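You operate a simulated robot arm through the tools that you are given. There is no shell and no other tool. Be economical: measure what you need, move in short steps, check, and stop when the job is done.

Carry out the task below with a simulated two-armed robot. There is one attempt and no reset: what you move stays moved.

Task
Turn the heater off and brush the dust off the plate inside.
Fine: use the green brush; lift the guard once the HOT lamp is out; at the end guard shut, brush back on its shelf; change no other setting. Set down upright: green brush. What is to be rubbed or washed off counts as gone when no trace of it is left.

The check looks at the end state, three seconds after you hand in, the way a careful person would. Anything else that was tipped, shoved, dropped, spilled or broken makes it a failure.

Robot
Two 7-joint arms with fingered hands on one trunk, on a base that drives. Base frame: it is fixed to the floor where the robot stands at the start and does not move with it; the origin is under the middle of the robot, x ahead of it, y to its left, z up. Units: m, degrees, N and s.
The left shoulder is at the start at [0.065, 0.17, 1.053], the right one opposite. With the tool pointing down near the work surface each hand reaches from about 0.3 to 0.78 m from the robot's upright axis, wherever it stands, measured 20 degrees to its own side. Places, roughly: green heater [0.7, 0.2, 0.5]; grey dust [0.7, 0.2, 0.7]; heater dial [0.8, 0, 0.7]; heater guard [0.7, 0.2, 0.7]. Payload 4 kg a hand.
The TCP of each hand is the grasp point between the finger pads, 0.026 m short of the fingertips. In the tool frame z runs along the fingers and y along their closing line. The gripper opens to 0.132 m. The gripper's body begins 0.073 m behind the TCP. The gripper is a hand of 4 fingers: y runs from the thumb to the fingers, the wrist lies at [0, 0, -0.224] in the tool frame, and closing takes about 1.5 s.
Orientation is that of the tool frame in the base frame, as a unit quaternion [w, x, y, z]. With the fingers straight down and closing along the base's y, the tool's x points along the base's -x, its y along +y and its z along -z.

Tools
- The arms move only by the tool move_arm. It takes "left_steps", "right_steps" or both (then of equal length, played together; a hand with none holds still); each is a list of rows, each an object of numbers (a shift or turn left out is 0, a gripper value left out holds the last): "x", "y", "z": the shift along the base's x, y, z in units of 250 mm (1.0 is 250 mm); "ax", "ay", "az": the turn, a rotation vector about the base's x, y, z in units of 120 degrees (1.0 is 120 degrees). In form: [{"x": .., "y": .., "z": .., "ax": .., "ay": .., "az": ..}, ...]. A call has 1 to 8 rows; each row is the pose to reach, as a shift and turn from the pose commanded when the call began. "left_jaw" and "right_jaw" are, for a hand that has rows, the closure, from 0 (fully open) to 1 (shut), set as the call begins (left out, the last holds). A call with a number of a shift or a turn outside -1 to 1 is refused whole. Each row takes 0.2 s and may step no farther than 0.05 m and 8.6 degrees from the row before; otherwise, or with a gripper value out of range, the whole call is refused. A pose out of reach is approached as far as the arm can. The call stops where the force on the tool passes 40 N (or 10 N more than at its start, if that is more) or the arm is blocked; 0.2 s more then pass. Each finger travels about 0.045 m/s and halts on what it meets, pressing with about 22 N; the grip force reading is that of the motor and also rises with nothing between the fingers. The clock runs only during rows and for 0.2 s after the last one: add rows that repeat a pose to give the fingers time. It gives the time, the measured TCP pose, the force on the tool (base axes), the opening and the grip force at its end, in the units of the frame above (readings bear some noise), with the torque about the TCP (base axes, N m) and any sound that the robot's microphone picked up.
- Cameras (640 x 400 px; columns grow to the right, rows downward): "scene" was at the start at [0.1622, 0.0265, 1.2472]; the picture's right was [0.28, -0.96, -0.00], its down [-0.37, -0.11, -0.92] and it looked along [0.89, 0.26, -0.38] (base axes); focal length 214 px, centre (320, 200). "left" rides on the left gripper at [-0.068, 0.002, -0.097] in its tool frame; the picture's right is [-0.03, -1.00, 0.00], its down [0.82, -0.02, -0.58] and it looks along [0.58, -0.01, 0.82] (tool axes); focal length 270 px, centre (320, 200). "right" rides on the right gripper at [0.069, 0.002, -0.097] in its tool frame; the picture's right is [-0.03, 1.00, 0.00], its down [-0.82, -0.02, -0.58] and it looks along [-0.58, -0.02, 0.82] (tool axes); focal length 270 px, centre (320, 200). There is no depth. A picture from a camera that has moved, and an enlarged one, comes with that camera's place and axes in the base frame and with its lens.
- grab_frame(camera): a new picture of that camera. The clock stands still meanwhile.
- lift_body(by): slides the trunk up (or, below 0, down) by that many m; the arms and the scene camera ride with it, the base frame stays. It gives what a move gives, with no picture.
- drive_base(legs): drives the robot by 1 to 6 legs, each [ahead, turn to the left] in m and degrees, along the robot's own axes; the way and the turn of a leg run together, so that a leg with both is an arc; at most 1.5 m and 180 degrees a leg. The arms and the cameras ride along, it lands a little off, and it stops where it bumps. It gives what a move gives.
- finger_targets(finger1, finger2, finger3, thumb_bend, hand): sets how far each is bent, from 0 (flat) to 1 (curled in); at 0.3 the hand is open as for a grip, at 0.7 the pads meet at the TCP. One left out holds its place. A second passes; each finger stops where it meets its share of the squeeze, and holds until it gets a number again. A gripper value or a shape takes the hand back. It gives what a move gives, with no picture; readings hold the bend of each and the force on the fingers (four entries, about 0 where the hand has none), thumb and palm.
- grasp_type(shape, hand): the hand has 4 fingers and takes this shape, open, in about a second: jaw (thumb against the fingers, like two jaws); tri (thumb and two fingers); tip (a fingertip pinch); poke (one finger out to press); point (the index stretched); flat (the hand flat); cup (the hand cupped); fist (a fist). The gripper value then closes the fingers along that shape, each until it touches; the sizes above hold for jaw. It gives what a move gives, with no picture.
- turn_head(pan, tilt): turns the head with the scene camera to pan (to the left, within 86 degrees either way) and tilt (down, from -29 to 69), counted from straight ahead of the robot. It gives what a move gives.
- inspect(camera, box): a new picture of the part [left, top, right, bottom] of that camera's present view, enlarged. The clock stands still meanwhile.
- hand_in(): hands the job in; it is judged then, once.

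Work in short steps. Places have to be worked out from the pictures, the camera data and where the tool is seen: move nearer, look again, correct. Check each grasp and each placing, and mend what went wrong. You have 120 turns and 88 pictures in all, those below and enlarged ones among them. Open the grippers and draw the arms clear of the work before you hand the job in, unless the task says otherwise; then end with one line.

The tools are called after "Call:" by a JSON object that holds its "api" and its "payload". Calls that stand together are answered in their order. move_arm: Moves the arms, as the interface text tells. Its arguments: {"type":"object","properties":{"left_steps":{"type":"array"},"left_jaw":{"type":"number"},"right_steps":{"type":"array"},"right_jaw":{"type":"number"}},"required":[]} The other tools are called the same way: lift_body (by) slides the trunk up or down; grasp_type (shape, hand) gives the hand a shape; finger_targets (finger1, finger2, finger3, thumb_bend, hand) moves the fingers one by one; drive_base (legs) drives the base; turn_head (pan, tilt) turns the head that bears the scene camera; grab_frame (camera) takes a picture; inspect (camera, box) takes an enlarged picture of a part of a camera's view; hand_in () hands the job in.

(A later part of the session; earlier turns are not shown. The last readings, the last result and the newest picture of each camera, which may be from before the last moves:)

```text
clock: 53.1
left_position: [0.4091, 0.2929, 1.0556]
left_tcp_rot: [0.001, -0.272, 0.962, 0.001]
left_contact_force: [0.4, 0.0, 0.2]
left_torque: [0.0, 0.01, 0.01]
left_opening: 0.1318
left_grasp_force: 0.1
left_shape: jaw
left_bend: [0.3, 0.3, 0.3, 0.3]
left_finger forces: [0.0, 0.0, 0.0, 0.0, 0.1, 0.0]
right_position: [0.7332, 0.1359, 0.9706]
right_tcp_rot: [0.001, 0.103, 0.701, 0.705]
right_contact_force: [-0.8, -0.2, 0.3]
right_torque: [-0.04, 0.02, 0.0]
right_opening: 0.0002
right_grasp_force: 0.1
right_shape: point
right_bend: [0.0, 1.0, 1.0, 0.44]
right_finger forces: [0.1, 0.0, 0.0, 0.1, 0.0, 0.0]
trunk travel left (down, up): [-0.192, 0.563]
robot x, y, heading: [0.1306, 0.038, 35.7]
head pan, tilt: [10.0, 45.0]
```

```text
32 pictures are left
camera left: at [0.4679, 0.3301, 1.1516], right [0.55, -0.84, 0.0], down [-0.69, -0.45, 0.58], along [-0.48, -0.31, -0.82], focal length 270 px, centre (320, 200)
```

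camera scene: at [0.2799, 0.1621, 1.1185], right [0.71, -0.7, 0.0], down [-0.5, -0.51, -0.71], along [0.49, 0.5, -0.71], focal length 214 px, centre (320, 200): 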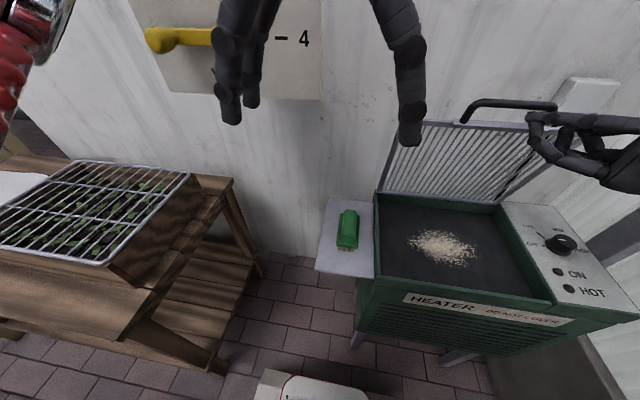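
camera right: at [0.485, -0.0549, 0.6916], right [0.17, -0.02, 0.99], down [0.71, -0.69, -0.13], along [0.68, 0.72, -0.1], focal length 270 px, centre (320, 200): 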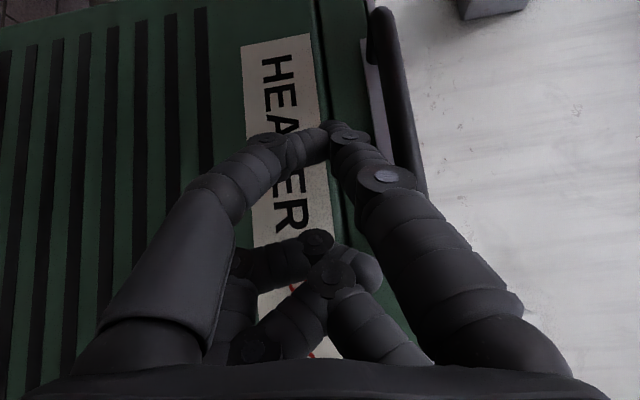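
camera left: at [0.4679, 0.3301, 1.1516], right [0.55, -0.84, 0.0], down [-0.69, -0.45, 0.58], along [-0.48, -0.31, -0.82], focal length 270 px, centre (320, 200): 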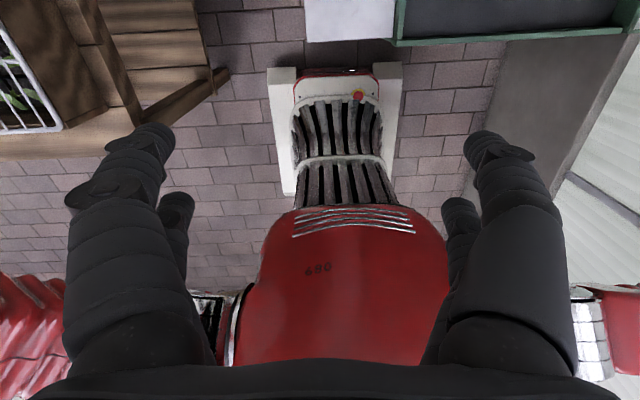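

The last step was too long, so I'll repeat it with finer rows.

Call:
{"api": "move_arm", "payload": {"left_steps": [{"x": 0.12, "y": 0.04, "z": -0.08, "az": 0.01}, {"x": 0.24, "y": 0.08, "z": -0.18, "az": 0.02}, {"x": 0.36, "y": 0.12, "z": -0.3, "az": 0.03}, {"x": 0.43, "y": 0.14, "z": -0.44, "az": 0.033}, {"x": 0.484, "y": 0.152, "z": -0.58, "az": 0.033}], "left_jaw": 0.3}}

Call:
{"api": "grab_frame", "payload": {"camera": "left"}}

```text
clock: 54.3
left_position: [0.5276, 0.3308, 0.914]
left_tcp_rot: [0.001, -0.305, 0.952, 0.001]
left_contact_force: [0.3, 0.6, 0.3]
left_torque: [0.0, -0.01, 0.0]
left_opening: 0.0926
left_grasp_force: 0.0
left_shape: jaw
left_bend: [0.67, 0.67, 0.67, 0.58]
left_finger forces: [0.1, 0.0, 0.0, 0.0, 0.1, 0.1]
right_position: [0.7337, 0.1355, 0.9702]
right_tcp_rot: [0.0, 0.103, 0.702, 0.705]
right_contact_force: [-0.1, 0.1, -0.2]
right_torque: [0.01, -0.04, 0.0]
right_opening: 0.0
right_grasp_force: 0.0
right_shape: point
right_bend: [0.0, 1.0, 1.0, 0.44]
right_finger forces: [0.0, 0.0, 0.0, 0.1, 0.0, 0.0]
trunk travel left (down, up): [-0.192, 0.563]
robot x, y, heading: [0.1341, 0.0373, 35.8]
head pan, tilt: [10.0, 45.0]
```

```text
31 pictures are left
camera left: at [0.5844, 0.3715, 1.0108], right [0.6, -0.8, 0.0], down [-0.65, -0.49, 0.58], along [-0.46, -0.35, -0.82], focal length 270 px, centre (320, 200)
```

left: 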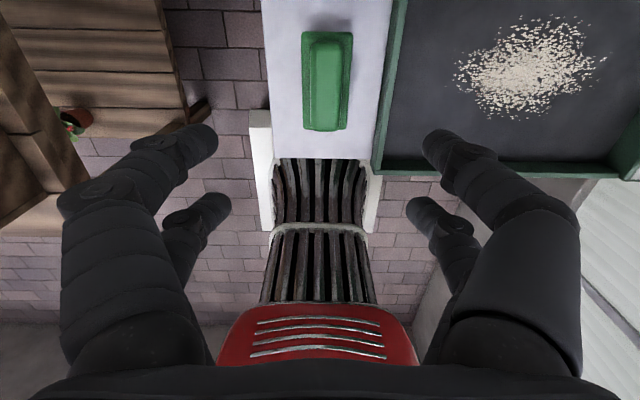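

The brush handle is at (0.539, 0.331, 0.713), aligned with the hand. I'll centre, narrow the opening because the heater wall is close, and descend to z 0.76.

Call:
{"api": "move_arm", "payload": {"left_steps": [{"x": 0.046, "z": -0.1}, {"x": 0.046, "z": -0.25}, {"x": 0.046, "z": -0.4}, {"x": 0.046, "z": -0.55}, {"x": 0.046, "z": -0.616}], "left_jaw": 0.58}}

Call:
{"api": "grab_frame", "payload": {"camera": "left"}}

Call:
{"api": "inspect", "payload": {"camera": "scene", "box": [280, 130, 440, 290]}}

```text
clock: 55.5
left_position: [0.5403, 0.3289, 0.7583]
left_tcp_rot: [0.001, -0.305, 0.952, 0.0]
left_contact_force: [-0.4, 0.7, 0.2]
left_torque: [0.0, 0.0, -0.01]
left_opening: 0.0558
left_grasp_force: 0.0
left_shape: jaw
left_bend: [0.73, 0.73, 0.73, 0.7]
left_finger forces: [0.0, 0.1, 0.1, 0.0, 0.0, 0.0]
right_position: [0.7343, 0.136, 0.9711]
right_tcp_rot: [0.0, 0.102, 0.702, 0.705]
right_contact_force: [0.4, 0.0, 0.5]
right_torque: [0.03, 0.02, -0.03]
right_opening: 0.0
right_grasp_force: 0.0
right_shape: point
right_bend: [0.0, 1.0, 1.0, 0.44]
right_finger forces: [0.1, 0.0, 0.0, 0.0, 0.1, 0.0]
trunk travel left (down, up): [-0.192, 0.563]
robot x, y, heading: [0.1322, 0.0376, 35.5]
head pan, tilt: [10.0, 45.0]
```

```text
30 pictures are left
camera left: at [0.5964, 0.37, 0.8551], right [0.6, -0.8, 0.0], down [-0.65, -0.49, 0.58], along [-0.46, -0.35, -0.82], focal length 270 px, centre (320, 200)
```

left: 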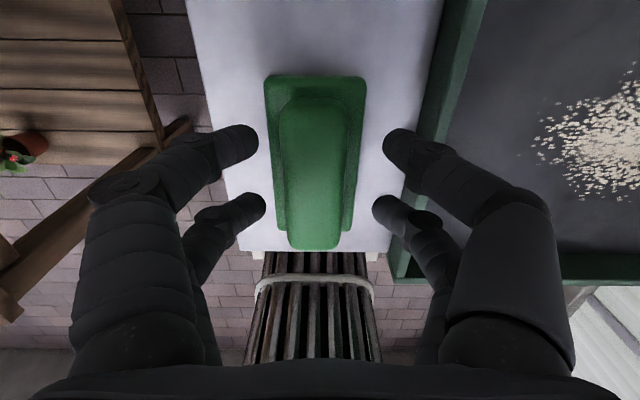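

```text
2.50 times, centred on (360, 210) of scene
camera zoom: at [0.28, 0.1622, 1.1186], right [0.71, -0.7, 0.0], down [-0.5, -0.51, -0.71], along [0.49, 0.5, -0.71], focal length 536 px, centre (220, 175)
```

zoom: 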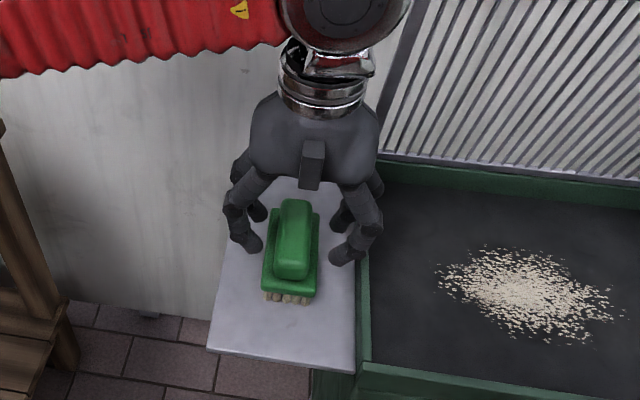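

The fingers straddle the brush evenly. I'll descend 45 mm and close.

Call:
{"api": "move_arm", "payload": {"left_steps": [{"z": -0.06}, {"z": -0.12}, {"z": -0.18}]}}

Call:
{"api": "move_arm", "payload": {"left_steps": [{}, {}, {}, {}, {}, {}], "left_jaw": 1.0}}

Call:
{"api": "grab_frame", "payload": {"camera": "left"}}

```text
clock: 56.3
left_position: [0.54, 0.3255, 0.7226]
left_tcp_rot: [0.005, -0.304, 0.953, 0.0]
left_contact_force: [-6.7, 2.0, 37.2]
left_torque: [-0.25, 0.52, 0.01]
left_opening: 0.0572
left_grasp_force: 0.1
left_shape: jaw
left_bend: [0.74, 0.75, 0.75, 0.7]
left_finger forces: [9.0, 12.2, 18.3, 0.1, 0.1, 0.1]
right_position: [0.7324, 0.1335, 0.9742]
right_tcp_rot: [0.001, 0.102, 0.701, 0.706]
right_contact_force: [-0.3, 0.4, -0.5]
right_torque: [0.01, -0.05, 0.03]
right_opening: 0.0
right_grasp_force: 0.0
right_shape: point
right_bend: [0.0, 1.0, 1.0, 0.44]
right_finger forces: [0.0, 0.1, 0.0, 0.1, 0.0, 0.0]
trunk travel left (down, up): [-0.192, 0.563]
robot x, y, heading: [0.1325, 0.0425, 35.7]
head pan, tilt: [10.0, 45.0]
```

```text
clock: 57.7
left_position: [0.5399, 0.3276, 0.7205]
left_tcp_rot: [0.006, -0.306, 0.952, 0.0]
left_contact_force: [-3.2, 9.0, 45.1]
left_torque: [0.73, 0.44, -0.16]
left_opening: 0.0405
left_grasp_force: 21.9
left_shape: jaw
left_bend: [0.76, 0.76, 0.76, 0.72]
left_finger forces: [32.1, 33.5, 19.5, 0.0, 25.5, 0.0]
right_position: [0.7323, 0.1345, 0.9717]
right_tcp_rot: [0.001, 0.103, 0.701, 0.706]
right_contact_force: [-0.2, -0.3, 0.1]
right_torque: [-0.01, -0.05, -0.01]
right_opening: 0.0
right_grasp_force: 0.0
right_shape: point
right_bend: [0.0, 1.0, 1.0, 0.44]
right_finger forces: [0.0, 0.0, 0.0, 0.0, 0.0, 0.0]
trunk travel left (down, up): [-0.192, 0.563]
robot x, y, heading: [0.1345, 0.0384, 35.4]
head pan, tilt: [10.0, 45.0]
```

```text
28 pictures are left
camera left: at [0.5954, 0.368, 0.8182], right [0.6, -0.8, 0.0], down [-0.66, -0.49, 0.57], along [-0.45, -0.35, -0.82], focal length 270 px, centre (320, 200)
```

left: 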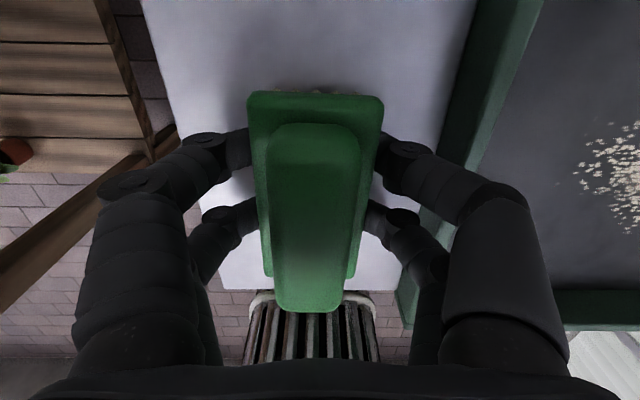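

The fingertips reached the shelf (z about 0.696), so they hold the brush at bristle level, which is too low for brushing. I'll open, rise 22 mm and regrip.

Call:
{"api": "move_arm", "payload": {"left_steps": [{"z": 0.036}, {"z": 0.036}, {"z": 0.036}, {"z": 0.08}, {"z": 0.13}], "left_jaw": 0.55}}

Call:
{"api": "move_arm", "payload": {"left_steps": [{}, {}, {}, {}, {}, {}], "left_jaw": 1.0}}

Call:
{"api": "grab_frame", "payload": {"camera": "left"}}

Call:
{"api": "inspect", "payload": {"camera": "scene", "box": [280, 130, 440, 290]}}

```text
clock: 58.9
left_position: [0.5388, 0.3286, 0.7473]
left_tcp_rot: [0.001, -0.305, 0.952, 0.002]
left_contact_force: [0.8, -0.3, 0.6]
left_torque: [0.02, -0.03, 0.03]
left_opening: 0.0588
left_grasp_force: 0.0
left_shape: jaw
left_bend: [0.73, 0.73, 0.73, 0.7]
left_finger forces: [0.0, 0.0, 0.0, 0.0, 0.0, 0.0]
right_position: [0.7342, 0.1352, 0.9709]
right_tcp_rot: [0.001, 0.102, 0.702, 0.705]
right_contact_force: [0.1, -0.4, 0.3]
right_torque: [0.02, -0.03, 0.02]
right_opening: 0.0
right_grasp_force: 0.0
right_shape: point
right_bend: [0.0, 1.0, 1.0, 0.44]
right_finger forces: [0.1, 0.1, 0.0, 0.1, 0.1, 0.1]
trunk travel left (down, up): [-0.192, 0.563]
robot x, y, heading: [0.1278, 0.0389, 35.9]
head pan, tilt: [10.0, 45.0]
```

```text
clock: 60.3
left_position: [0.5399, 0.3269, 0.7497]
left_tcp_rot: [0.004, -0.306, 0.952, 0.001]
left_contact_force: [5.8, 3.4, 34.5]
left_torque: [0.06, -0.19, -0.07]
left_opening: 0.0344
left_grasp_force: 21.9
left_shape: jaw
left_bend: [0.74, 0.74, 0.74, 0.7]
left_finger forces: [22.6, 23.2, 28.4, 0.0, 26.8, 0.0]
right_position: [0.7342, 0.1354, 0.9717]
right_tcp_rot: [0.0, 0.102, 0.702, 0.705]
right_contact_force: [-0.1, 0.0, -0.8]
right_torque: [0.0, 0.03, -0.01]
right_opening: 0.0
right_grasp_force: 0.0
right_shape: point
right_bend: [0.0, 1.0, 1.0, 0.44]
right_finger forces: [0.1, 0.1, 0.1, 0.0, 0.1, 0.1]
trunk travel left (down, up): [-0.192, 0.563]
robot x, y, heading: [0.1299, 0.037, 35.6]
head pan, tilt: [10.0, 45.0]
```

```text
27 pictures are left
camera left: at [0.5953, 0.3689, 0.8477], right [0.6, -0.8, 0.0], down [-0.66, -0.49, 0.57], along [-0.45, -0.35, -0.82], focal length 270 px, centre (320, 200)
```

left: 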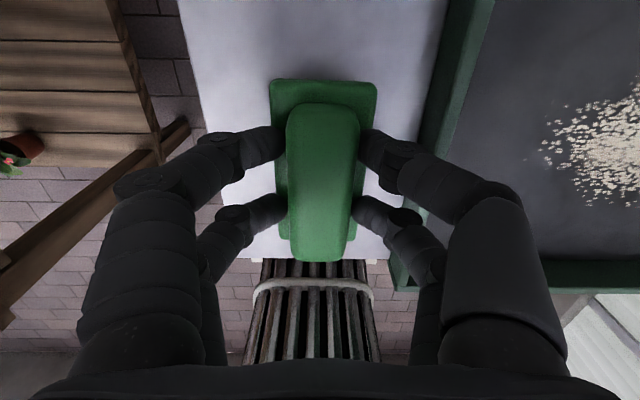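

```text
2.50 times, centred on (360, 210) of scene
camera zoom: at [0.2784, 0.1611, 1.1192], right [0.71, -0.7, 0.0], down [-0.49, -0.5, -0.71], along [0.5, 0.51, -0.71], focal length 536 px, centre (220, 175)
```

zoom: 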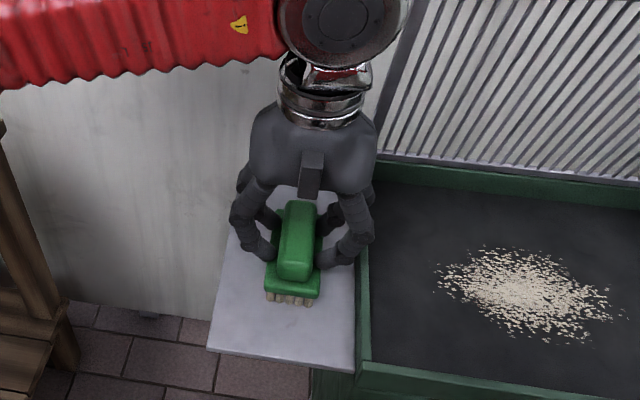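

The handle is well gripped. Before brushing I need more room, because the guard leans towards the plate; I'll push it further back with the right hand to see whether it stays open.

Call:
{"api": "move_arm", "payload": {"right_steps": [{"x": 0.07, "y": 0.05, "z": 0.04}, {"x": 0.14, "y": 0.1, "z": 0.05}, {"x": 0.21, "y": 0.155, "z": 0.06}, {"x": 0.29, "y": 0.21, "z": 0.06}]}}

Call:
{"api": "grab_frame", "payload": {"camera": "scene"}}

```text
clock: 61.5
left_position: [0.5394, 0.3277, 0.7514]
left_tcp_rot: [0.003, -0.305, 0.952, -0.001]
left_contact_force: [-3.2, -0.4, 16.6]
left_torque: [0.06, 0.14, 0.01]
left_opening: 0.0331
left_grasp_force: 22.3
left_shape: jaw
left_bend: [0.74, 0.74, 0.74, 0.7]
left_finger forces: [22.7, 22.1, 24.8, 0.0, 23.4, 0.0]
right_position: [0.8043, 0.188, 1.0012]
right_tcp_rot: [0.008, 0.097, 0.693, 0.715]
right_contact_force: [-2.8, -0.4, 12.8]
right_torque: [-1.07, 0.11, -0.18]
right_opening: 0.0
right_grasp_force: 0.0
right_shape: point
right_bend: [0.0, 1.0, 1.0, 0.44]
right_finger forces: [0.1, 0.0, 0.0, 0.1, 1.6, 0.1]
right hand out of reach, approached as far as the arm can: row 1
trunk travel left (down, up): [-0.192, 0.563]
robot x, y, heading: [0.1292, 0.0431, 35.8]
head pan, tilt: [10.0, 45.0]
stopped in row 4 (right hand): the force on the tool passed its limit at 40 N (the readings are from after the stop); the commanded pose is now the measured one
```

```text
25 pictures are left
camera scene: at [0.2781, 0.1615, 1.1187], right [0.71, -0.7, 0.0], down [-0.49, -0.51, -0.71], along [0.5, 0.51, -0.71], focal length 214 px, centre (320, 200)
```

scene: 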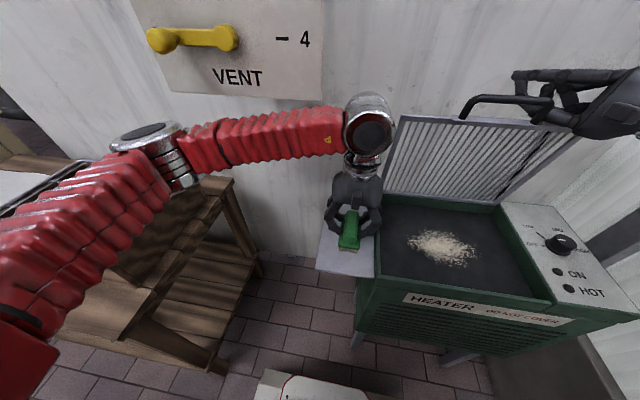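

The right hand met resistance while the guard hardly moved. I'll zoom in to see the guard's contact and angle.

Call:
{"api": "inspect", "payload": {"camera": "scene", "box": [370, 50, 640, 220]}}

Call:
{"api": "grab_frame", "payload": {"camera": "right"}}

```text
2.35 times, centred on (505, 135) of scene
camera zoom: at [0.2781, 0.1615, 1.1187], right [0.71, -0.7, 0.0], down [-0.49, -0.51, -0.71], along [0.5, 0.51, -0.71], focal length 505 px, centre (-115, 353)
```

zoom: 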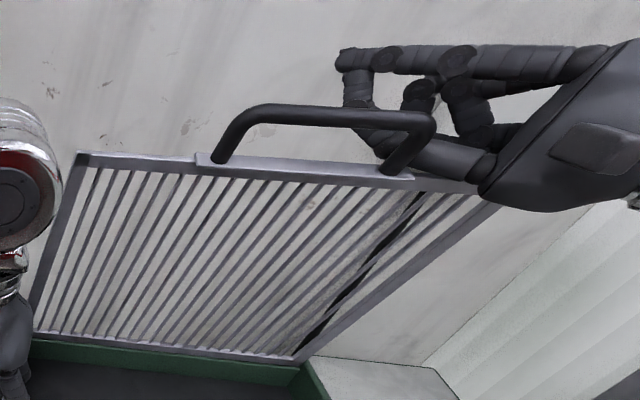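

```text
23 pictures are left
camera right: at [0.7235, 0.1, 1.0105], right [0.15, -0.04, 0.99], down [0.71, -0.69, -0.14], along [0.69, 0.72, -0.07], focal length 270 px, centre (320, 200)
```

right: 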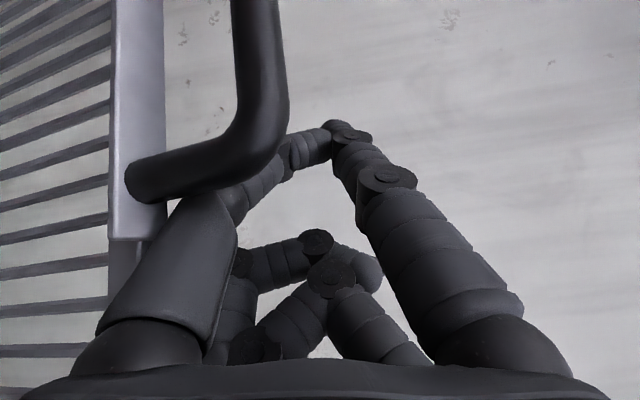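

The guard now stands open by itself, with my thumb behind its handle. I'll slide the hand straight to the right to clear the handle without pulling on it.

Call:
{"api": "move_arm", "payload": {"right_steps": [{"x": 0.04, "y": -0.055}, {"x": 0.08, "y": -0.11}, {"x": 0.12, "y": -0.166}, {"x": 0.16, "y": -0.222}, {"x": 0.2, "y": -0.277}]}}

Call:
{"api": "inspect", "payload": {"camera": "scene", "box": [370, 50, 640, 220]}}

```text
clock: 62.7
left_position: [0.5387, 0.3263, 0.7514]
left_tcp_rot: [0.004, -0.305, 0.952, -0.001]
left_contact_force: [-2.5, -0.5, 34.3]
left_torque: [0.0, 0.1, -0.08]
left_opening: 0.0334
left_grasp_force: 21.9
left_shape: jaw
left_bend: [0.74, 0.74, 0.74, 0.7]
left_finger forces: [25.0, 24.6, 27.9, 0.1, 25.8, 0.1]
right_position: [0.8549, 0.1173, 0.998]
right_tcp_rot: [0.007, 0.097, 0.694, 0.713]
right_contact_force: [0.8, 0.1, 0.4]
right_torque: [-0.04, 0.0, 0.02]
right_opening: 0.0002
right_grasp_force: 0.1
right_shape: point
right_bend: [0.0, 1.0, 1.0, 0.44]
right_finger forces: [0.0, 0.0, 0.1, 0.0, 0.0, 0.0]
trunk travel left (down, up): [-0.192, 0.563]
robot x, y, heading: [0.1371, 0.0378, 35.7]
head pan, tilt: [10.0, 45.0]
```

```text
2.35 times, centred on (505, 135) of scene
camera zoom: at [0.2777, 0.1608, 1.1192], right [0.71, -0.7, 0.0], down [-0.49, -0.5, -0.71], along [0.5, 0.51, -0.71], focal length 505 px, centre (-115, 353)
```

zoom: 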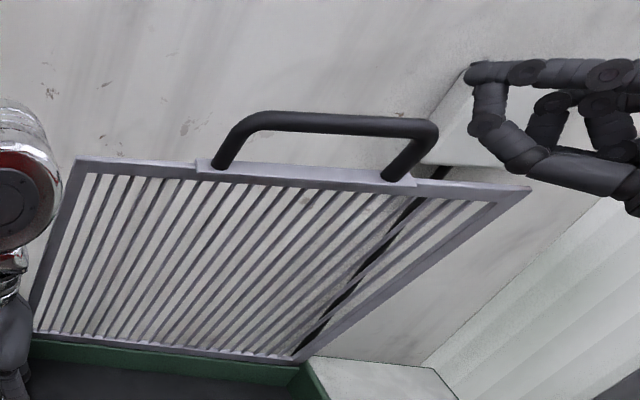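

The guard stays up on its own and the right hand is clear. Now I'll lift the brush and carry it over the left part of the dust.

Call:
{"api": "move_arm", "payload": {"left_steps": [{"z": 0.13}, {"z": 0.26}, {"z": 0.36}, {"x": 0.12, "y": -0.12, "z": 0.37}, {"x": 0.24, "y": -0.24, "z": 0.37}, {"x": 0.348, "y": -0.366, "z": 0.37}]}}

Call:
{"api": "grab_frame", "payload": {"camera": "left"}}

```text
clock: 63.8
left_position: [0.5819, 0.2938, 0.8433]
left_tcp_rot: [0.0, -0.323, 0.946, 0.006]
left_contact_force: [-5.0, 8.2, 0.8]
left_torque: [-0.76, -0.76, 0.78]
left_opening: 0.0326
left_grasp_force: 21.9
left_shape: jaw
left_bend: [0.74, 0.74, 0.73, 0.7]
left_finger forces: [19.6, 19.3, 21.2, 0.1, 20.3, 0.1]
right_position: [0.8583, 0.1186, 0.9959]
right_tcp_rot: [0.006, 0.1, 0.694, 0.713]
right_contact_force: [0.4, -0.4, 0.4]
right_torque: [-0.01, -0.01, 0.05]
right_opening: 0.0
right_grasp_force: 0.1
right_shape: point
right_bend: [0.0, 1.0, 1.0, 0.44]
right_finger forces: [0.1, 0.0, 0.0, 0.0, 0.9, 0.0]
trunk travel left (down, up): [-0.192, 0.563]
robot x, y, heading: [0.1331, 0.0371, 35.6]
head pan, tilt: [10.0, 45.0]
stopped in row 5 (left hand): the force on the tool passed its limit at 66 N (the readings are from after the stop); the commanded pose is now the measured one
```

```text
21 pictures are left
camera left: at [0.6372, 0.3355, 0.9408], right [0.63, -0.78, -0.01], down [-0.63, -0.52, 0.57], along [-0.45, -0.35, -0.82], focal length 270 px, centre (320, 200)
```

left: 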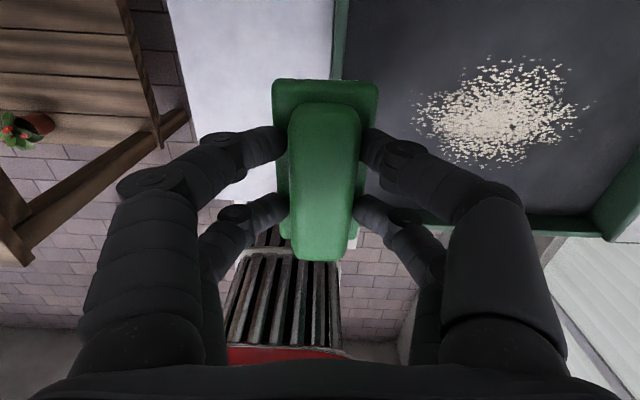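

Something stopped the left hand, probably its back meeting the guard's left edge. I'll check.

Call:
{"api": "grab_frame", "payload": {"camera": "scene"}}

```text
20 pictures are left
camera scene: at [0.28, 0.162, 1.1186], right [0.71, -0.7, 0.0], down [-0.5, -0.51, -0.71], along [0.49, 0.5, -0.71], focal length 214 px, centre (320, 200)
```

scene: 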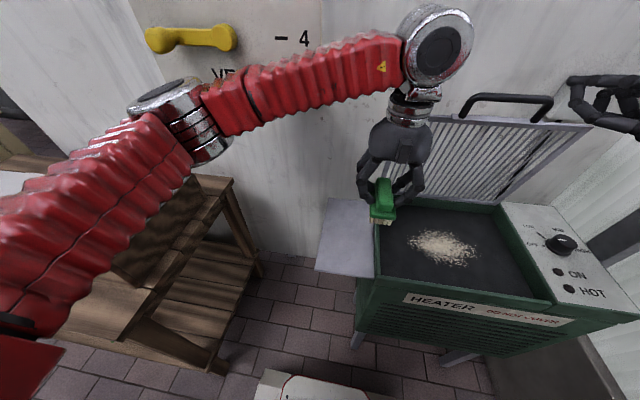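

The guard rests at its roughly 77° stop, and its handle hangs over the plate where my wrist would be. I'll set the brush back on the shelf and regrip it with the hand tilted 30° (wrist towards me), so the brush stays flat.

Call:
{"api": "move_arm", "payload": {"left_steps": [{"x": -0.084, "y": 0.066, "az": -0.008}, {"x": -0.168, "y": 0.132, "z": -0.05, "az": -0.017}, {"x": -0.168, "y": 0.132, "z": -0.2, "az": -0.017}, {"x": -0.168, "y": 0.132, "z": -0.32, "az": -0.017}, {"x": -0.168, "y": 0.132, "z": -0.365, "az": -0.017}]}}

```text
clock: 65.0
left_position: [0.5386, 0.3255, 0.7521]
left_tcp_rot: [-0.001, -0.302, 0.953, 0.006]
left_contact_force: [0.8, -0.3, -0.4]
left_torque: [0.0, 0.01, -0.04]
left_opening: 0.0327
left_grasp_force: 21.8
left_shape: jaw
left_bend: [0.74, 0.74, 0.73, 0.7]
left_finger forces: [19.2, 19.0, 20.4, 0.1, 19.9, 0.0]
right_position: [0.8566, 0.1183, 0.9959]
right_tcp_rot: [0.006, 0.1, 0.694, 0.713]
right_contact_force: [0.3, 0.2, -2.2]
right_torque: [0.0, -0.02, -0.01]
right_opening: 0.0
right_grasp_force: 0.1
right_shape: point
right_bend: [0.0, 1.0, 1.0, 0.44]
right_finger forces: [0.0, 0.0, 0.0, 0.0, 0.1, 0.0]
trunk travel left (down, up): [-0.192, 0.563]
robot x, y, heading: [0.1355, 0.0381, 35.5]
head pan, tilt: [10.0, 45.0]
```

Not quite touching yet. I'll lower gently to contact.

Call:
{"api": "move_arm", "payload": {"left_steps": [{"z": -0.012}, {"z": -0.024}, {"z": -0.036}]}}

Call:
{"api": "move_arm", "payload": {"left_steps": [{}, {}, {}, {}, {"z": 0.03}], "left_jaw": 0.55}}

Call:
{"api": "move_arm", "payload": {"left_steps": [{"z": 0.01, "ax": 0.037, "ay": -0.051}, {"z": 0.01, "ax": 0.073, "ay": -0.102}, {"z": 0.01, "ax": 0.11, "ay": -0.152}, {"z": 0.01, "ax": 0.146, "ay": -0.203}]}}

Call:
{"api": "grab_frame", "payload": {"camera": "left"}}

Call:
{"api": "inspect", "payload": {"camera": "scene", "box": [280, 110, 440, 290]}}

```text
clock: 65.8
left_position: [0.5406, 0.3249, 0.7503]
left_tcp_rot: [0.004, -0.302, 0.953, 0.005]
left_contact_force: [-4.6, 0.2, 17.4]
left_torque: [-0.06, 0.26, -0.03]
left_opening: 0.0326
left_grasp_force: 21.9
left_shape: jaw
left_bend: [0.73, 0.74, 0.74, 0.7]
left_finger forces: [21.5, 24.3, 25.6, 0.1, 19.7, 0.0]
right_position: [0.8558, 0.1178, 0.996]
right_tcp_rot: [0.007, 0.099, 0.694, 0.713]
right_contact_force: [-0.1, -0.5, 0.2]
right_torque: [0.03, 0.03, -0.01]
right_opening: 0.0002
right_grasp_force: 0.1
right_shape: point
right_bend: [0.0, 1.0, 1.0, 0.44]
right_finger forces: [0.0, 0.0, 0.1, 0.0, 0.0, 0.0]
trunk travel left (down, up): [-0.192, 0.563]
robot x, y, heading: [0.135, 0.037, 35.6]
head pan, tilt: [10.0, 45.0]
stopped in row 3 (left hand): the force on the tool passed its limit at 44 N (the readings are from after the stop); the commanded pose is now the measured one
```

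```text
clock: 67.0
left_position: [0.5424, 0.3242, 0.7567]
left_tcp_rot: [0.004, -0.303, 0.953, 0.005]
left_contact_force: [-0.7, 0.4, -0.5]
left_torque: [0.01, 0.0, 0.03]
left_opening: 0.0592
left_grasp_force: 0.1
left_shape: jaw
left_bend: [0.73, 0.73, 0.73, 0.7]
left_finger forces: [0.0, 0.0, 0.0, 0.1, 0.1, 0.0]
right_position: [0.8567, 0.1172, 0.9961]
right_tcp_rot: [0.007, 0.099, 0.695, 0.712]
right_contact_force: [-0.7, 1.0, 0.0]
right_torque: [0.0, -0.01, 0.02]
right_opening: 0.0
right_grasp_force: 0.1
right_shape: point
right_bend: [0.0, 1.0, 1.0, 0.44]
right_finger forces: [0.0, 0.1, 0.0, 0.0, 0.0, 0.1]
trunk travel left (down, up): [-0.192, 0.563]
robot x, y, heading: [0.1343, 0.0419, 35.6]
head pan, tilt: [10.0, 45.0]
```

```text
clock: 68.0
left_position: [0.5403, 0.3246, 0.7587]
left_tcp_rot: [0.251, -0.292, 0.919, 0.084]
left_contact_force: [-0.8, -0.2, 0.6]
left_torque: [0.02, -0.02, -0.02]
left_opening: 0.0591
left_grasp_force: 0.1
left_shape: jaw
left_bend: [0.73, 0.73, 0.73, 0.7]
left_finger forces: [0.0, 0.0, 0.0, 0.0, 0.0, 0.1]
right_position: [0.8569, 0.1183, 0.9966]
right_tcp_rot: [0.006, 0.099, 0.694, 0.713]
right_contact_force: [0.3, 0.0, 0.4]
right_torque: [0.0, 0.02, 0.01]
right_opening: 0.0003
right_grasp_force: 0.2
right_shape: point
right_bend: [0.0, 1.0, 1.0, 0.44]
right_finger forces: [0.0, 0.1, 0.2, 0.1, 0.0, 0.0]
trunk travel left (down, up): [-0.192, 0.563]
robot x, y, heading: [0.1334, 0.0385, 35.6]
head pan, tilt: [10.0, 45.0]
```

```text
19 pictures are left
camera left: at [0.5504, 0.3313, 0.8767], right [0.6, -0.8, 0.0], down [-0.8, -0.6, 0.08], along [-0.06, -0.05, -1.0], focal length 270 px, centre (320, 200)
```

left: 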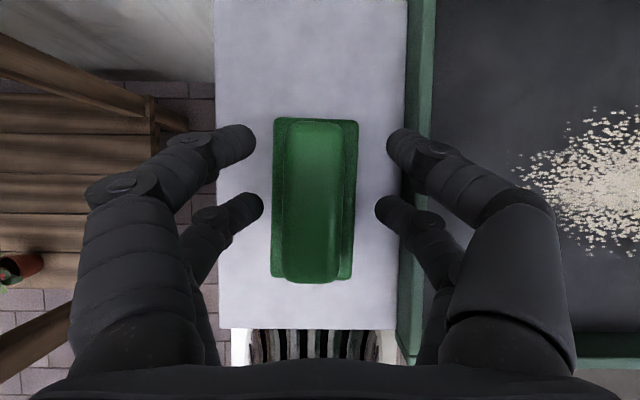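

```text
2.22 times, centred on (360, 200) of scene
camera zoom: at [0.28, 0.1621, 1.1185], right [0.71, -0.7, 0.0], down [-0.5, -0.51, -0.71], along [0.49, 0.5, -0.71], focal length 477 px, centre (231, 200)
```

zoom: 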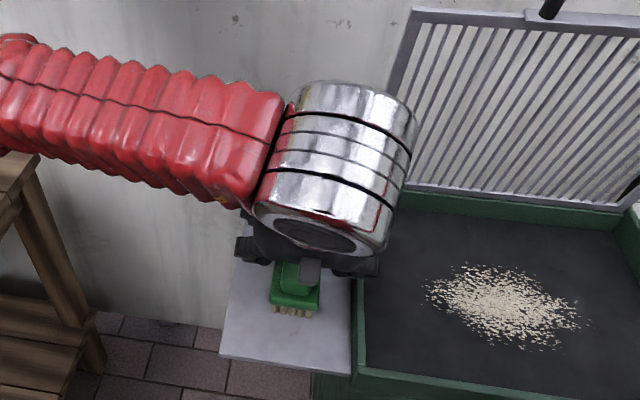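

Hand tilted and aligned over the handle. I'll close and lift slightly to check the brush stays level.

Call:
{"api": "move_arm", "payload": {"left_steps": [{}, {}, {}, {}, {}, {}], "left_jaw": 1.0}}

Call:
{"api": "move_arm", "payload": {"left_steps": [{"z": 0.06}, {"z": 0.16}, {"z": 0.28}, {"z": 0.38}]}}

Call:
{"api": "inspect", "payload": {"camera": "scene", "box": [280, 110, 440, 290]}}

```text
clock: 69.4
left_position: [0.5408, 0.3252, 0.7591]
left_tcp_rot: [0.25, -0.293, 0.919, 0.085]
left_contact_force: [-0.3, -0.3, 4.7]
left_torque: [-0.01, -0.07, 0.02]
left_opening: 0.0266
left_grasp_force: 22.1
left_shape: jaw
left_bend: [0.73, 0.74, 0.74, 0.7]
left_finger forces: [19.2, 19.6, 20.8, 0.1, 19.5, 0.0]
right_position: [0.857, 0.1176, 0.9966]
right_tcp_rot: [0.006, 0.099, 0.694, 0.713]
right_contact_force: [-0.8, 0.9, -0.5]
right_torque: [0.02, 0.02, -0.02]
right_opening: 0.0
right_grasp_force: 0.1
right_shape: point
right_bend: [0.0, 1.0, 1.0, 0.44]
right_finger forces: [0.0, 0.0, 0.0, 0.1, 0.0, 0.0]
trunk travel left (down, up): [-0.192, 0.563]
robot x, y, heading: [0.1324, 0.037, 35.6]
head pan, tilt: [10.0, 45.0]
```

```text
clock: 70.4
left_position: [0.5409, 0.3232, 0.8561]
left_tcp_rot: [0.25, -0.293, 0.919, 0.084]
left_contact_force: [-0.8, -0.6, -0.9]
left_torque: [-0.01, 0.0, 0.03]
left_opening: 0.0263
left_grasp_force: 22.2
left_shape: jaw
left_bend: [0.73, 0.74, 0.73, 0.7]
left_finger forces: [18.8, 18.8, 19.7, 0.1, 18.8, 0.1]
right_position: [0.8566, 0.1188, 0.9961]
right_tcp_rot: [0.006, 0.099, 0.694, 0.713]
right_contact_force: [0.2, 0.5, -0.2]
right_torque: [0.04, -0.04, -0.04]
right_opening: 0.0
right_grasp_force: 0.0
right_shape: point
right_bend: [0.0, 1.0, 1.0, 0.44]
right_finger forces: [0.0, 0.1, 0.0, 0.1, 0.0, 0.0]
trunk travel left (down, up): [-0.192, 0.563]
robot x, y, heading: [0.1309, 0.0393, 35.5]
head pan, tilt: [10.0, 45.0]
```

```text
2.22 times, centred on (360, 200) of scene
camera zoom: at [0.2799, 0.1621, 1.1186], right [0.71, -0.7, 0.0], down [-0.5, -0.51, -0.71], along [0.49, 0.5, -0.71], focal length 477 px, centre (231, 200)
```

zoom: 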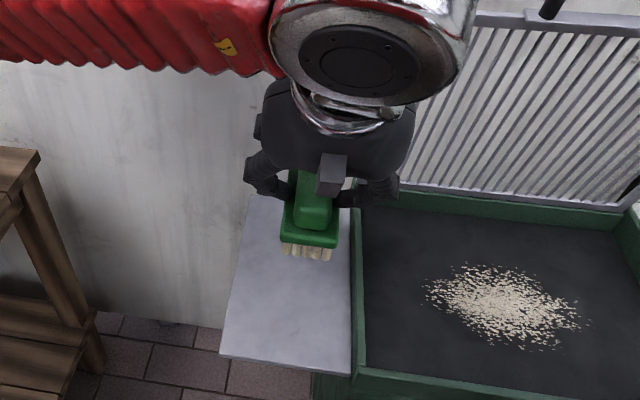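

The brush hangs level. I'll carry it over the plate's near-left part and lower it inside the rim.

Call:
{"api": "move_arm", "payload": {"left_steps": [{"x": 0.066, "y": -0.143, "z": -0.03}, {"x": 0.132, "y": -0.287, "z": -0.06}, {"x": 0.197, "y": -0.43, "z": -0.1}, {"x": 0.197, "y": -0.43, "z": -0.22}, {"x": 0.197, "y": -0.43, "z": -0.34}, {"x": 0.197, "y": -0.43, "z": -0.38}]}}

Call:
{"api": "grab_frame", "payload": {"camera": "left"}}

```text
clock: 71.8
left_position: [0.5884, 0.2163, 0.761]
left_tcp_rot: [0.25, -0.293, 0.919, 0.085]
left_contact_force: [-0.2, -0.6, -1.4]
left_torque: [0.02, -0.01, 0.06]
left_opening: 0.0264
left_grasp_force: 21.9
left_shape: jaw
left_bend: [0.73, 0.74, 0.73, 0.7]
left_finger forces: [18.6, 18.8, 19.2, 0.0, 18.7, 0.1]
right_position: [0.8575, 0.1179, 0.9962]
right_tcp_rot: [0.005, 0.1, 0.695, 0.712]
right_contact_force: [0.1, -0.6, 0.7]
right_torque: [-0.02, -0.04, -0.01]
right_opening: 0.0001
right_grasp_force: 0.1
right_shape: point
right_bend: [0.0, 1.0, 1.0, 0.44]
right_finger forces: [0.0, 0.1, 0.1, 0.1, 0.1, 0.0]
trunk travel left (down, up): [-0.192, 0.563]
robot x, y, heading: [0.131, 0.0399, 35.7]
head pan, tilt: [10.0, 45.0]
```

```text
16 pictures are left
camera left: at [0.5985, 0.2229, 0.8792], right [0.6, -0.8, 0.0], down [-0.8, -0.6, 0.08], along [-0.06, -0.05, -1.0], focal length 270 px, centre (320, 200)
```

left: 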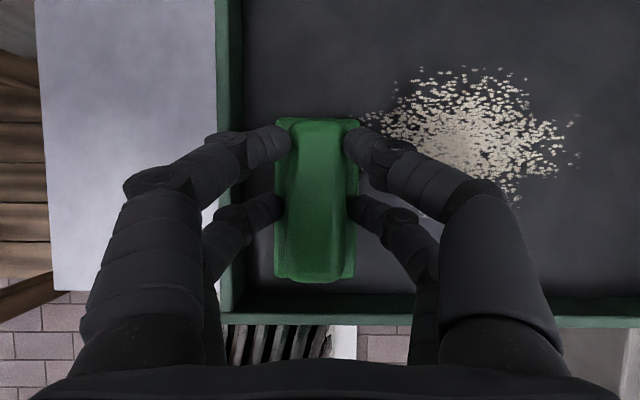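

A clear view of the dust from here. I'll lower to bristle contact.

Call:
{"api": "move_arm", "payload": {"left_steps": [{"z": -0.016}, {"z": -0.032}, {"z": -0.044}, {"z": -0.056}, {"z": -0.068}, {"z": -0.08}]}}

```text
clock: 72.7
left_position: [0.5919, 0.2178, 0.7552]
left_tcp_rot: [0.257, -0.294, 0.917, 0.084]
left_contact_force: [-3.4, 0.2, 17.3]
left_torque: [0.06, 0.26, 0.01]
left_opening: 0.0269
left_grasp_force: 22.4
left_shape: jaw
left_bend: [0.73, 0.74, 0.74, 0.7]
left_finger forces: [21.0, 27.9, 24.7, 0.1, 19.0, 0.1]
right_position: [0.8559, 0.1179, 0.9975]
right_tcp_rot: [0.007, 0.099, 0.694, 0.713]
right_contact_force: [0.1, -0.6, -0.3]
right_torque: [-0.03, 0.01, 0.0]
right_opening: 0.0
right_grasp_force: 0.0
right_shape: point
right_bend: [0.0, 1.0, 1.0, 0.44]
right_finger forces: [0.0, 0.2, 0.0, 0.0, 0.1, 0.0]
trunk travel left (down, up): [-0.192, 0.563]
robot x, y, heading: [0.1303, 0.0414, 35.5]
head pan, tilt: [10.0, 45.0]
stopped in row 4 (left hand): the force on the tool passed its limit at 43 N (the readings are from after the stop); the commanded pose is now the measured one
```

Contact is at z 0.755. I'll sweep right across the near lane with light pressure, and back.

Call:
{"api": "move_arm", "payload": {"left_steps": [{"x": 0.08, "y": -0.11, "z": 0.006}, {"x": 0.175, "y": -0.243, "z": 0.006}, {"x": 0.275, "y": -0.382, "z": 0.006}, {"x": 0.381, "y": -0.529, "z": 0.006}]}}

Call:
{"api": "grab_frame", "payload": {"camera": "left"}}

```text
clock: 73.7
left_position: [0.6699, 0.1279, 0.7546]
left_tcp_rot: [0.253, -0.305, 0.914, 0.087]
left_contact_force: [0.0, 0.8, 5.7]
left_torque: [0.1, 0.01, 0.01]
left_opening: 0.0261
left_grasp_force: 21.9
left_shape: jaw
left_bend: [0.73, 0.74, 0.73, 0.7]
left_finger forces: [20.1, 22.6, 20.4, 0.0, 20.2, 0.1]
left hand out of reach, approached as far as the arm can: row 4
right_position: [0.857, 0.1173, 0.9956]
right_tcp_rot: [0.007, 0.1, 0.695, 0.712]
right_contact_force: [0.6, -0.5, 0.4]
right_torque: [-0.01, -0.04, 0.0]
right_opening: 0.0001
right_grasp_force: 0.0
right_shape: point
right_bend: [0.0, 1.0, 1.0, 0.44]
right_finger forces: [0.1, 0.0, 0.0, 0.0, 0.0, 0.0]
trunk travel left (down, up): [-0.192, 0.563]
robot x, y, heading: [0.1341, 0.0373, 35.6]
head pan, tilt: [10.0, 45.0]
```

```text
15 pictures are left
camera left: at [0.6776, 0.134, 0.8733], right [0.62, -0.79, 0.01], down [-0.78, -0.62, 0.07], along [-0.05, -0.05, -1.0], focal length 270 px, centre (320, 200)
```

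left: 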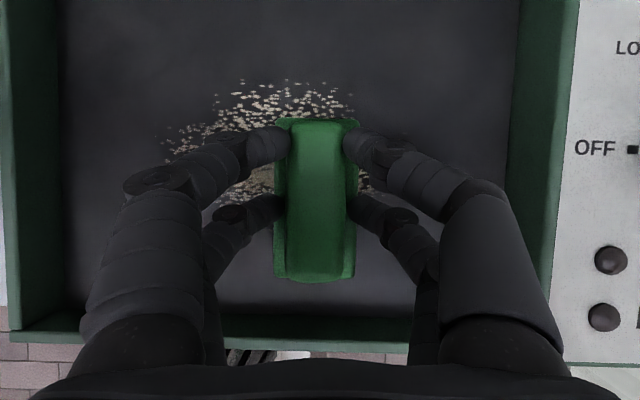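

The swept lane is clearing. I'll sweep back left, shift 40 mm farther in, and sweep right again.

Call:
{"api": "move_arm", "payload": {"left_steps": [{"x": -0.094, "y": 0.13, "z": -0.006}, {"x": -0.187, "y": 0.26, "z": -0.006}, {"x": -0.269, "y": 0.373, "z": -0.006}, {"x": -0.139, "y": 0.467, "z": -0.006}, {"x": -0.046, "y": 0.337, "z": -0.006}, {"x": 0.048, "y": 0.207, "z": -0.006}, {"x": 0.13, "y": 0.094, "z": -0.006}]}}

Call:
{"api": "grab_frame", "payload": {"camera": "left"}}

```text
clock: 75.3
left_position: [0.7074, 0.1552, 0.7551]
left_tcp_rot: [0.252, -0.307, 0.914, 0.085]
left_contact_force: [-0.6, -0.7, 4.0]
left_torque: [0.08, -0.12, -0.09]
left_opening: 0.026
left_grasp_force: 22.5
left_shape: jaw
left_bend: [0.73, 0.74, 0.73, 0.7]
left_finger forces: [20.6, 20.7, 20.1, 0.0, 22.3, 0.0]
right_position: [0.8564, 0.119, 0.9964]
right_tcp_rot: [0.007, 0.099, 0.695, 0.712]
right_contact_force: [0.9, 0.5, 0.2]
right_torque: [-0.01, 0.01, -0.03]
right_opening: 0.0001
right_grasp_force: 0.1
right_shape: point
right_bend: [0.0, 1.0, 1.0, 0.44]
right_finger forces: [0.1, 0.1, 0.0, 0.0, 0.1, 0.0]
trunk travel left (down, up): [-0.192, 0.563]
robot x, y, heading: [0.1322, 0.0392, 35.7]
head pan, tilt: [10.0, 45.0]
```

```text
14 pictures are left
camera left: at [0.7146, 0.1614, 0.8733], right [0.62, -0.78, 0.01], down [-0.78, -0.62, 0.08], along [-0.05, -0.06, -1.0], focal length 270 px, centre (320, 200)
```

left: 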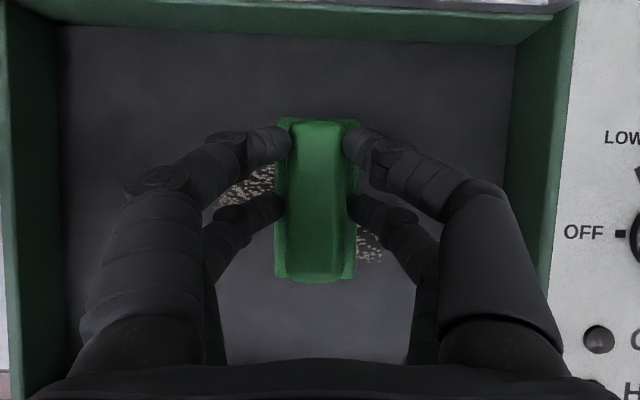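

Most is gone; specks remain to the right-front and the left. I'll sweep those patches.

Call:
{"api": "move_arm", "payload": {"left_steps": [{"x": 0.008, "y": -0.093, "z": -0.004}, {"x": 0.012, "y": -0.188, "z": -0.004}, {"x": -0.058, "y": -0.091, "z": -0.004}, {"x": -0.103, "y": 0.074, "z": -0.004}, {"x": -0.124, "y": 0.206, "z": -0.004}, {"x": -0.202, "y": 0.348, "z": -0.004}, {"x": -0.101, "y": 0.223, "z": -0.004}, {"x": -0.283, "y": 0.289, "z": -0.004}]}}

Call:
{"api": "grab_frame", "payload": {"camera": "left"}}

```text
clock: 77.1
left_position: [0.6323, 0.2094, 0.754]
left_tcp_rot: [0.257, -0.294, 0.917, 0.084]
left_contact_force: [1.2, 1.2, 35.4]
left_torque: [0.04, -0.17, 0.01]
left_opening: 0.027
left_grasp_force: 21.9
left_shape: jaw
left_bend: [0.74, 0.74, 0.74, 0.7]
left_finger forces: [22.3, 25.9, 32.5, 0.0, 22.3, 0.0]
left hand out of reach, approached as far as the arm can: row 1, 2, 3
right_position: [0.8568, 0.115, 0.9988]
right_tcp_rot: [0.006, 0.098, 0.694, 0.713]
right_contact_force: [-0.5, -0.5, -0.7]
right_torque: [0.05, -0.04, 0.03]
right_opening: 0.0
right_grasp_force: 0.0
right_shape: point
right_bend: [0.0, 1.0, 1.0, 0.44]
right_finger forces: [0.0, 0.1, 0.0, 0.0, 0.0, 0.0]
trunk travel left (down, up): [-0.192, 0.563]
robot x, y, heading: [0.1334, 0.041, 35.9]
head pan, tilt: [10.0, 45.0]
```

```text
13 pictures are left
camera left: at [0.6396, 0.2142, 0.8731], right [0.6, -0.8, 0.01], down [-0.8, -0.6, 0.07], along [-0.05, -0.05, -1.0], focal length 270 px, centre (320, 200)
```

left: 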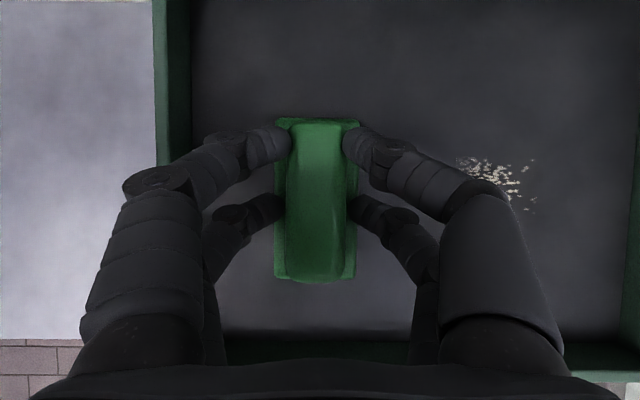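

Only a patch at the right (U 0.29–0.35) remains, just past my reach at this yaw. I'll lift slightly, yaw the brush clockwise and try reaching farther right.

Call:
{"api": "move_arm", "payload": {"left_steps": [{"z": 0.06}, {"x": 0.068, "y": -0.086, "z": 0.08, "az": -0.06}, {"x": 0.137, "y": -0.172, "z": 0.08, "az": -0.12}, {"x": 0.206, "y": -0.26, "z": 0.08, "az": -0.18}, {"x": 0.274, "y": -0.345, "z": 0.08, "az": -0.22}, {"x": 0.32, "y": -0.41, "z": 0.08, "az": -0.25}]}}

```text
clock: 78.5
left_position: [0.7114, 0.1103, 0.7732]
left_tcp_rot: [0.266, -0.045, 0.963, 0.015]
left_contact_force: [-0.2, -0.3, -0.8]
left_torque: [-0.01, -0.04, -0.03]
left_opening: 0.0262
left_grasp_force: 21.7
left_shape: jaw
left_bend: [0.74, 0.73, 0.73, 0.7]
left_finger forces: [16.8, 18.3, 18.9, 0.0, 16.2, 0.0]
right_position: [0.8571, 0.1172, 0.9981]
right_tcp_rot: [0.005, 0.1, 0.695, 0.713]
right_contact_force: [-0.5, 0.4, 0.0]
right_torque: [-0.02, 0.0, 0.02]
right_opening: 0.0001
right_grasp_force: 0.1
right_shape: point
right_bend: [0.0, 1.0, 1.0, 0.44]
right_finger forces: [0.0, 0.0, 0.0, 0.0, 0.0, 0.0]
trunk travel left (down, up): [-0.192, 0.563]
robot x, y, heading: [0.1311, 0.0382, 35.6]
head pan, tilt: [10.0, 45.0]
```

It reached U 0.327 freely. I'll lower and scrub this patch.

Call:
{"api": "move_arm", "payload": {"left_steps": [{"z": -0.05}, {"z": -0.074}, {"x": 0.065, "y": 0.047, "z": -0.074}, {"x": -0.05, "y": -0.036, "z": -0.074}, {"x": -0.15, "y": 0.1, "z": -0.074}, {"x": -0.03, "y": 0.15, "z": -0.074}, {"x": 0.065, "y": 0.047, "z": -0.074}, {"x": 0.0, "y": 0.0, "z": -0.074}]}}

Call:
{"api": "move_arm", "payload": {"left_steps": [{"z": 0.12}, {"x": -0.1, "y": 0.13, "z": 0.24, "az": 0.06}, {"x": -0.2, "y": 0.26, "z": 0.34, "az": 0.12}, {"x": -0.3, "y": 0.39, "z": 0.36, "az": 0.18}, {"x": -0.4, "y": 0.52, "z": 0.36, "az": 0.23}, {"x": -0.46, "y": 0.65, "z": 0.36, "az": 0.25}]}}

Call:
{"api": "grab_frame", "payload": {"camera": "left"}}

Call:
{"api": "inspect", "payload": {"camera": "scene", "box": [350, 100, 600, 310]}}

```text
clock: 80.3
left_position: [0.7118, 0.1059, 0.7556]
left_tcp_rot: [0.27, -0.047, 0.962, 0.016]
left_contact_force: [3.6, 6.5, 20.9]
left_torque: [0.27, -0.42, 0.0]
left_opening: 0.0263
left_grasp_force: 22.2
left_shape: jaw
left_bend: [0.74, 0.73, 0.73, 0.7]
left_finger forces: [23.2, 21.1, 19.2, 0.0, 20.0, 0.0]
right_position: [0.8572, 0.1169, 0.999]
right_tcp_rot: [0.006, 0.099, 0.695, 0.712]
right_contact_force: [0.0, -1.1, 0.5]
right_torque: [-0.02, 0.01, 0.01]
right_opening: 0.0001
right_grasp_force: 0.0
right_shape: point
right_bend: [0.0, 1.0, 1.0, 0.44]
right_finger forces: [0.1, 0.0, 0.0, 0.0, 0.0, 0.0]
trunk travel left (down, up): [-0.192, 0.563]
robot x, y, heading: [0.1308, 0.0382, 35.5]
head pan, tilt: [10.0, 45.0]
```

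```text
refused: row 2 steps farther than a row can; nothing moved
```

```text
12 pictures are left
camera left: at [0.7215, 0.1088, 0.8738], right [0.12, -0.99, 0.01], down [-0.99, -0.12, 0.07], along [-0.07, -0.02, -1.0], focal length 270 px, centre (320, 200)
```

left: 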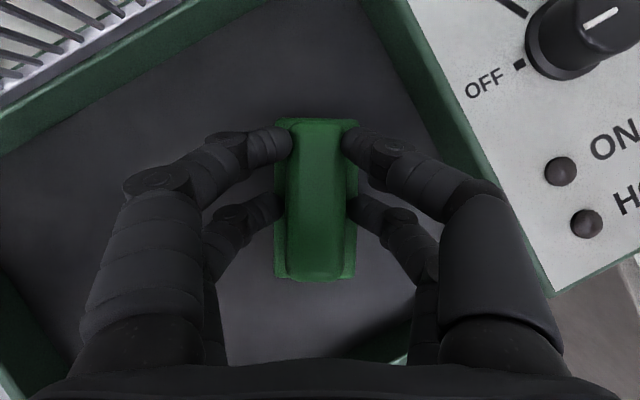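

```text
1.90 times, centred on (475, 205) of scene
camera zoom: at [0.2789, 0.1619, 1.1189], right [0.71, -0.7, 0.0], down [-0.49, -0.51, -0.71], along [0.49, 0.5, -0.71], focal length 408 px, centre (25, 190)
```

zoom: 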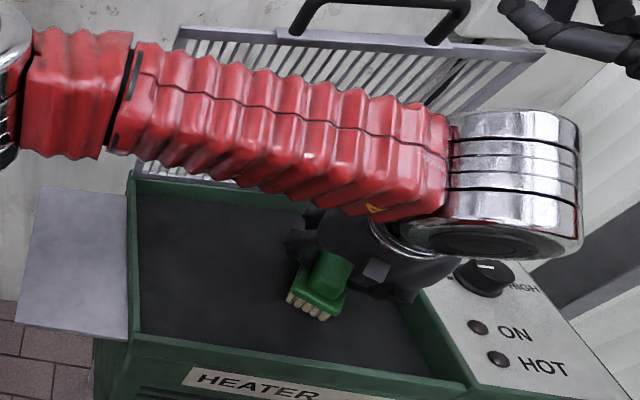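

The plate looks clean. I'll raise the brush, undo the yaw and carry it back over the shelf with smaller steps.

Call:
{"api": "move_arm", "payload": {"left_steps": [{"z": 0.19}, {"z": 0.37}, {"x": -0.113, "y": 0.145, "z": 0.37, "az": 0.042}, {"x": -0.226, "y": 0.29, "z": 0.37, "az": 0.084}, {"x": -0.339, "y": 0.435, "z": 0.37, "az": 0.126}, {"x": -0.452, "y": 0.58, "z": 0.37, "az": 0.168}, {"x": -0.565, "y": 0.725, "z": 0.37, "az": 0.21}, {"x": -0.678, "y": 0.87, "z": 0.37, "az": 0.25}]}}

Call:
{"api": "inspect", "payload": {"camera": "scene", "box": [300, 100, 600, 310]}}

```text
clock: 82.1
left_position: [0.5395, 0.3208, 0.8461]
left_tcp_rot: [0.255, -0.295, 0.917, 0.085]
left_contact_force: [0.2, -0.7, -1.0]
left_torque: [0.01, 0.03, 0.02]
left_opening: 0.0236
left_grasp_force: 22.1
left_shape: jaw
left_bend: [0.74, 0.73, 0.73, 0.71]
left_finger forces: [20.3, 17.8, 19.6, 0.0, 18.5, 0.0]
right_position: [0.8575, 0.1178, 0.9982]
right_tcp_rot: [0.006, 0.099, 0.695, 0.712]
right_contact_force: [-0.1, 0.2, -0.1]
right_torque: [0.0, 0.0, -0.02]
right_opening: 0.0001
right_grasp_force: 0.2
right_shape: point
right_bend: [0.0, 1.0, 1.0, 0.44]
right_finger forces: [0.1, 0.0, 0.0, 0.0, 0.1, 0.0]
trunk travel left (down, up): [-0.192, 0.563]
robot x, y, heading: [0.1345, 0.0397, 35.4]
head pan, tilt: [10.0, 45.0]
```

```text
1.90 times, centred on (450, 205) of scene
camera zoom: at [0.2799, 0.1623, 1.1185], right [0.71, -0.7, 0.0], down [-0.5, -0.51, -0.71], along [0.49, 0.5, -0.71], focal length 408 px, centre (72, 190)
```

zoom: 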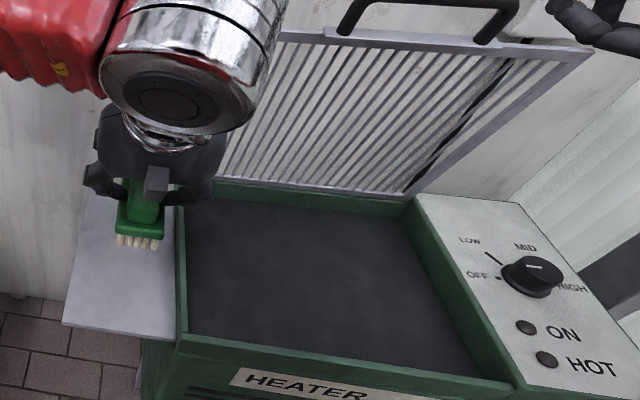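

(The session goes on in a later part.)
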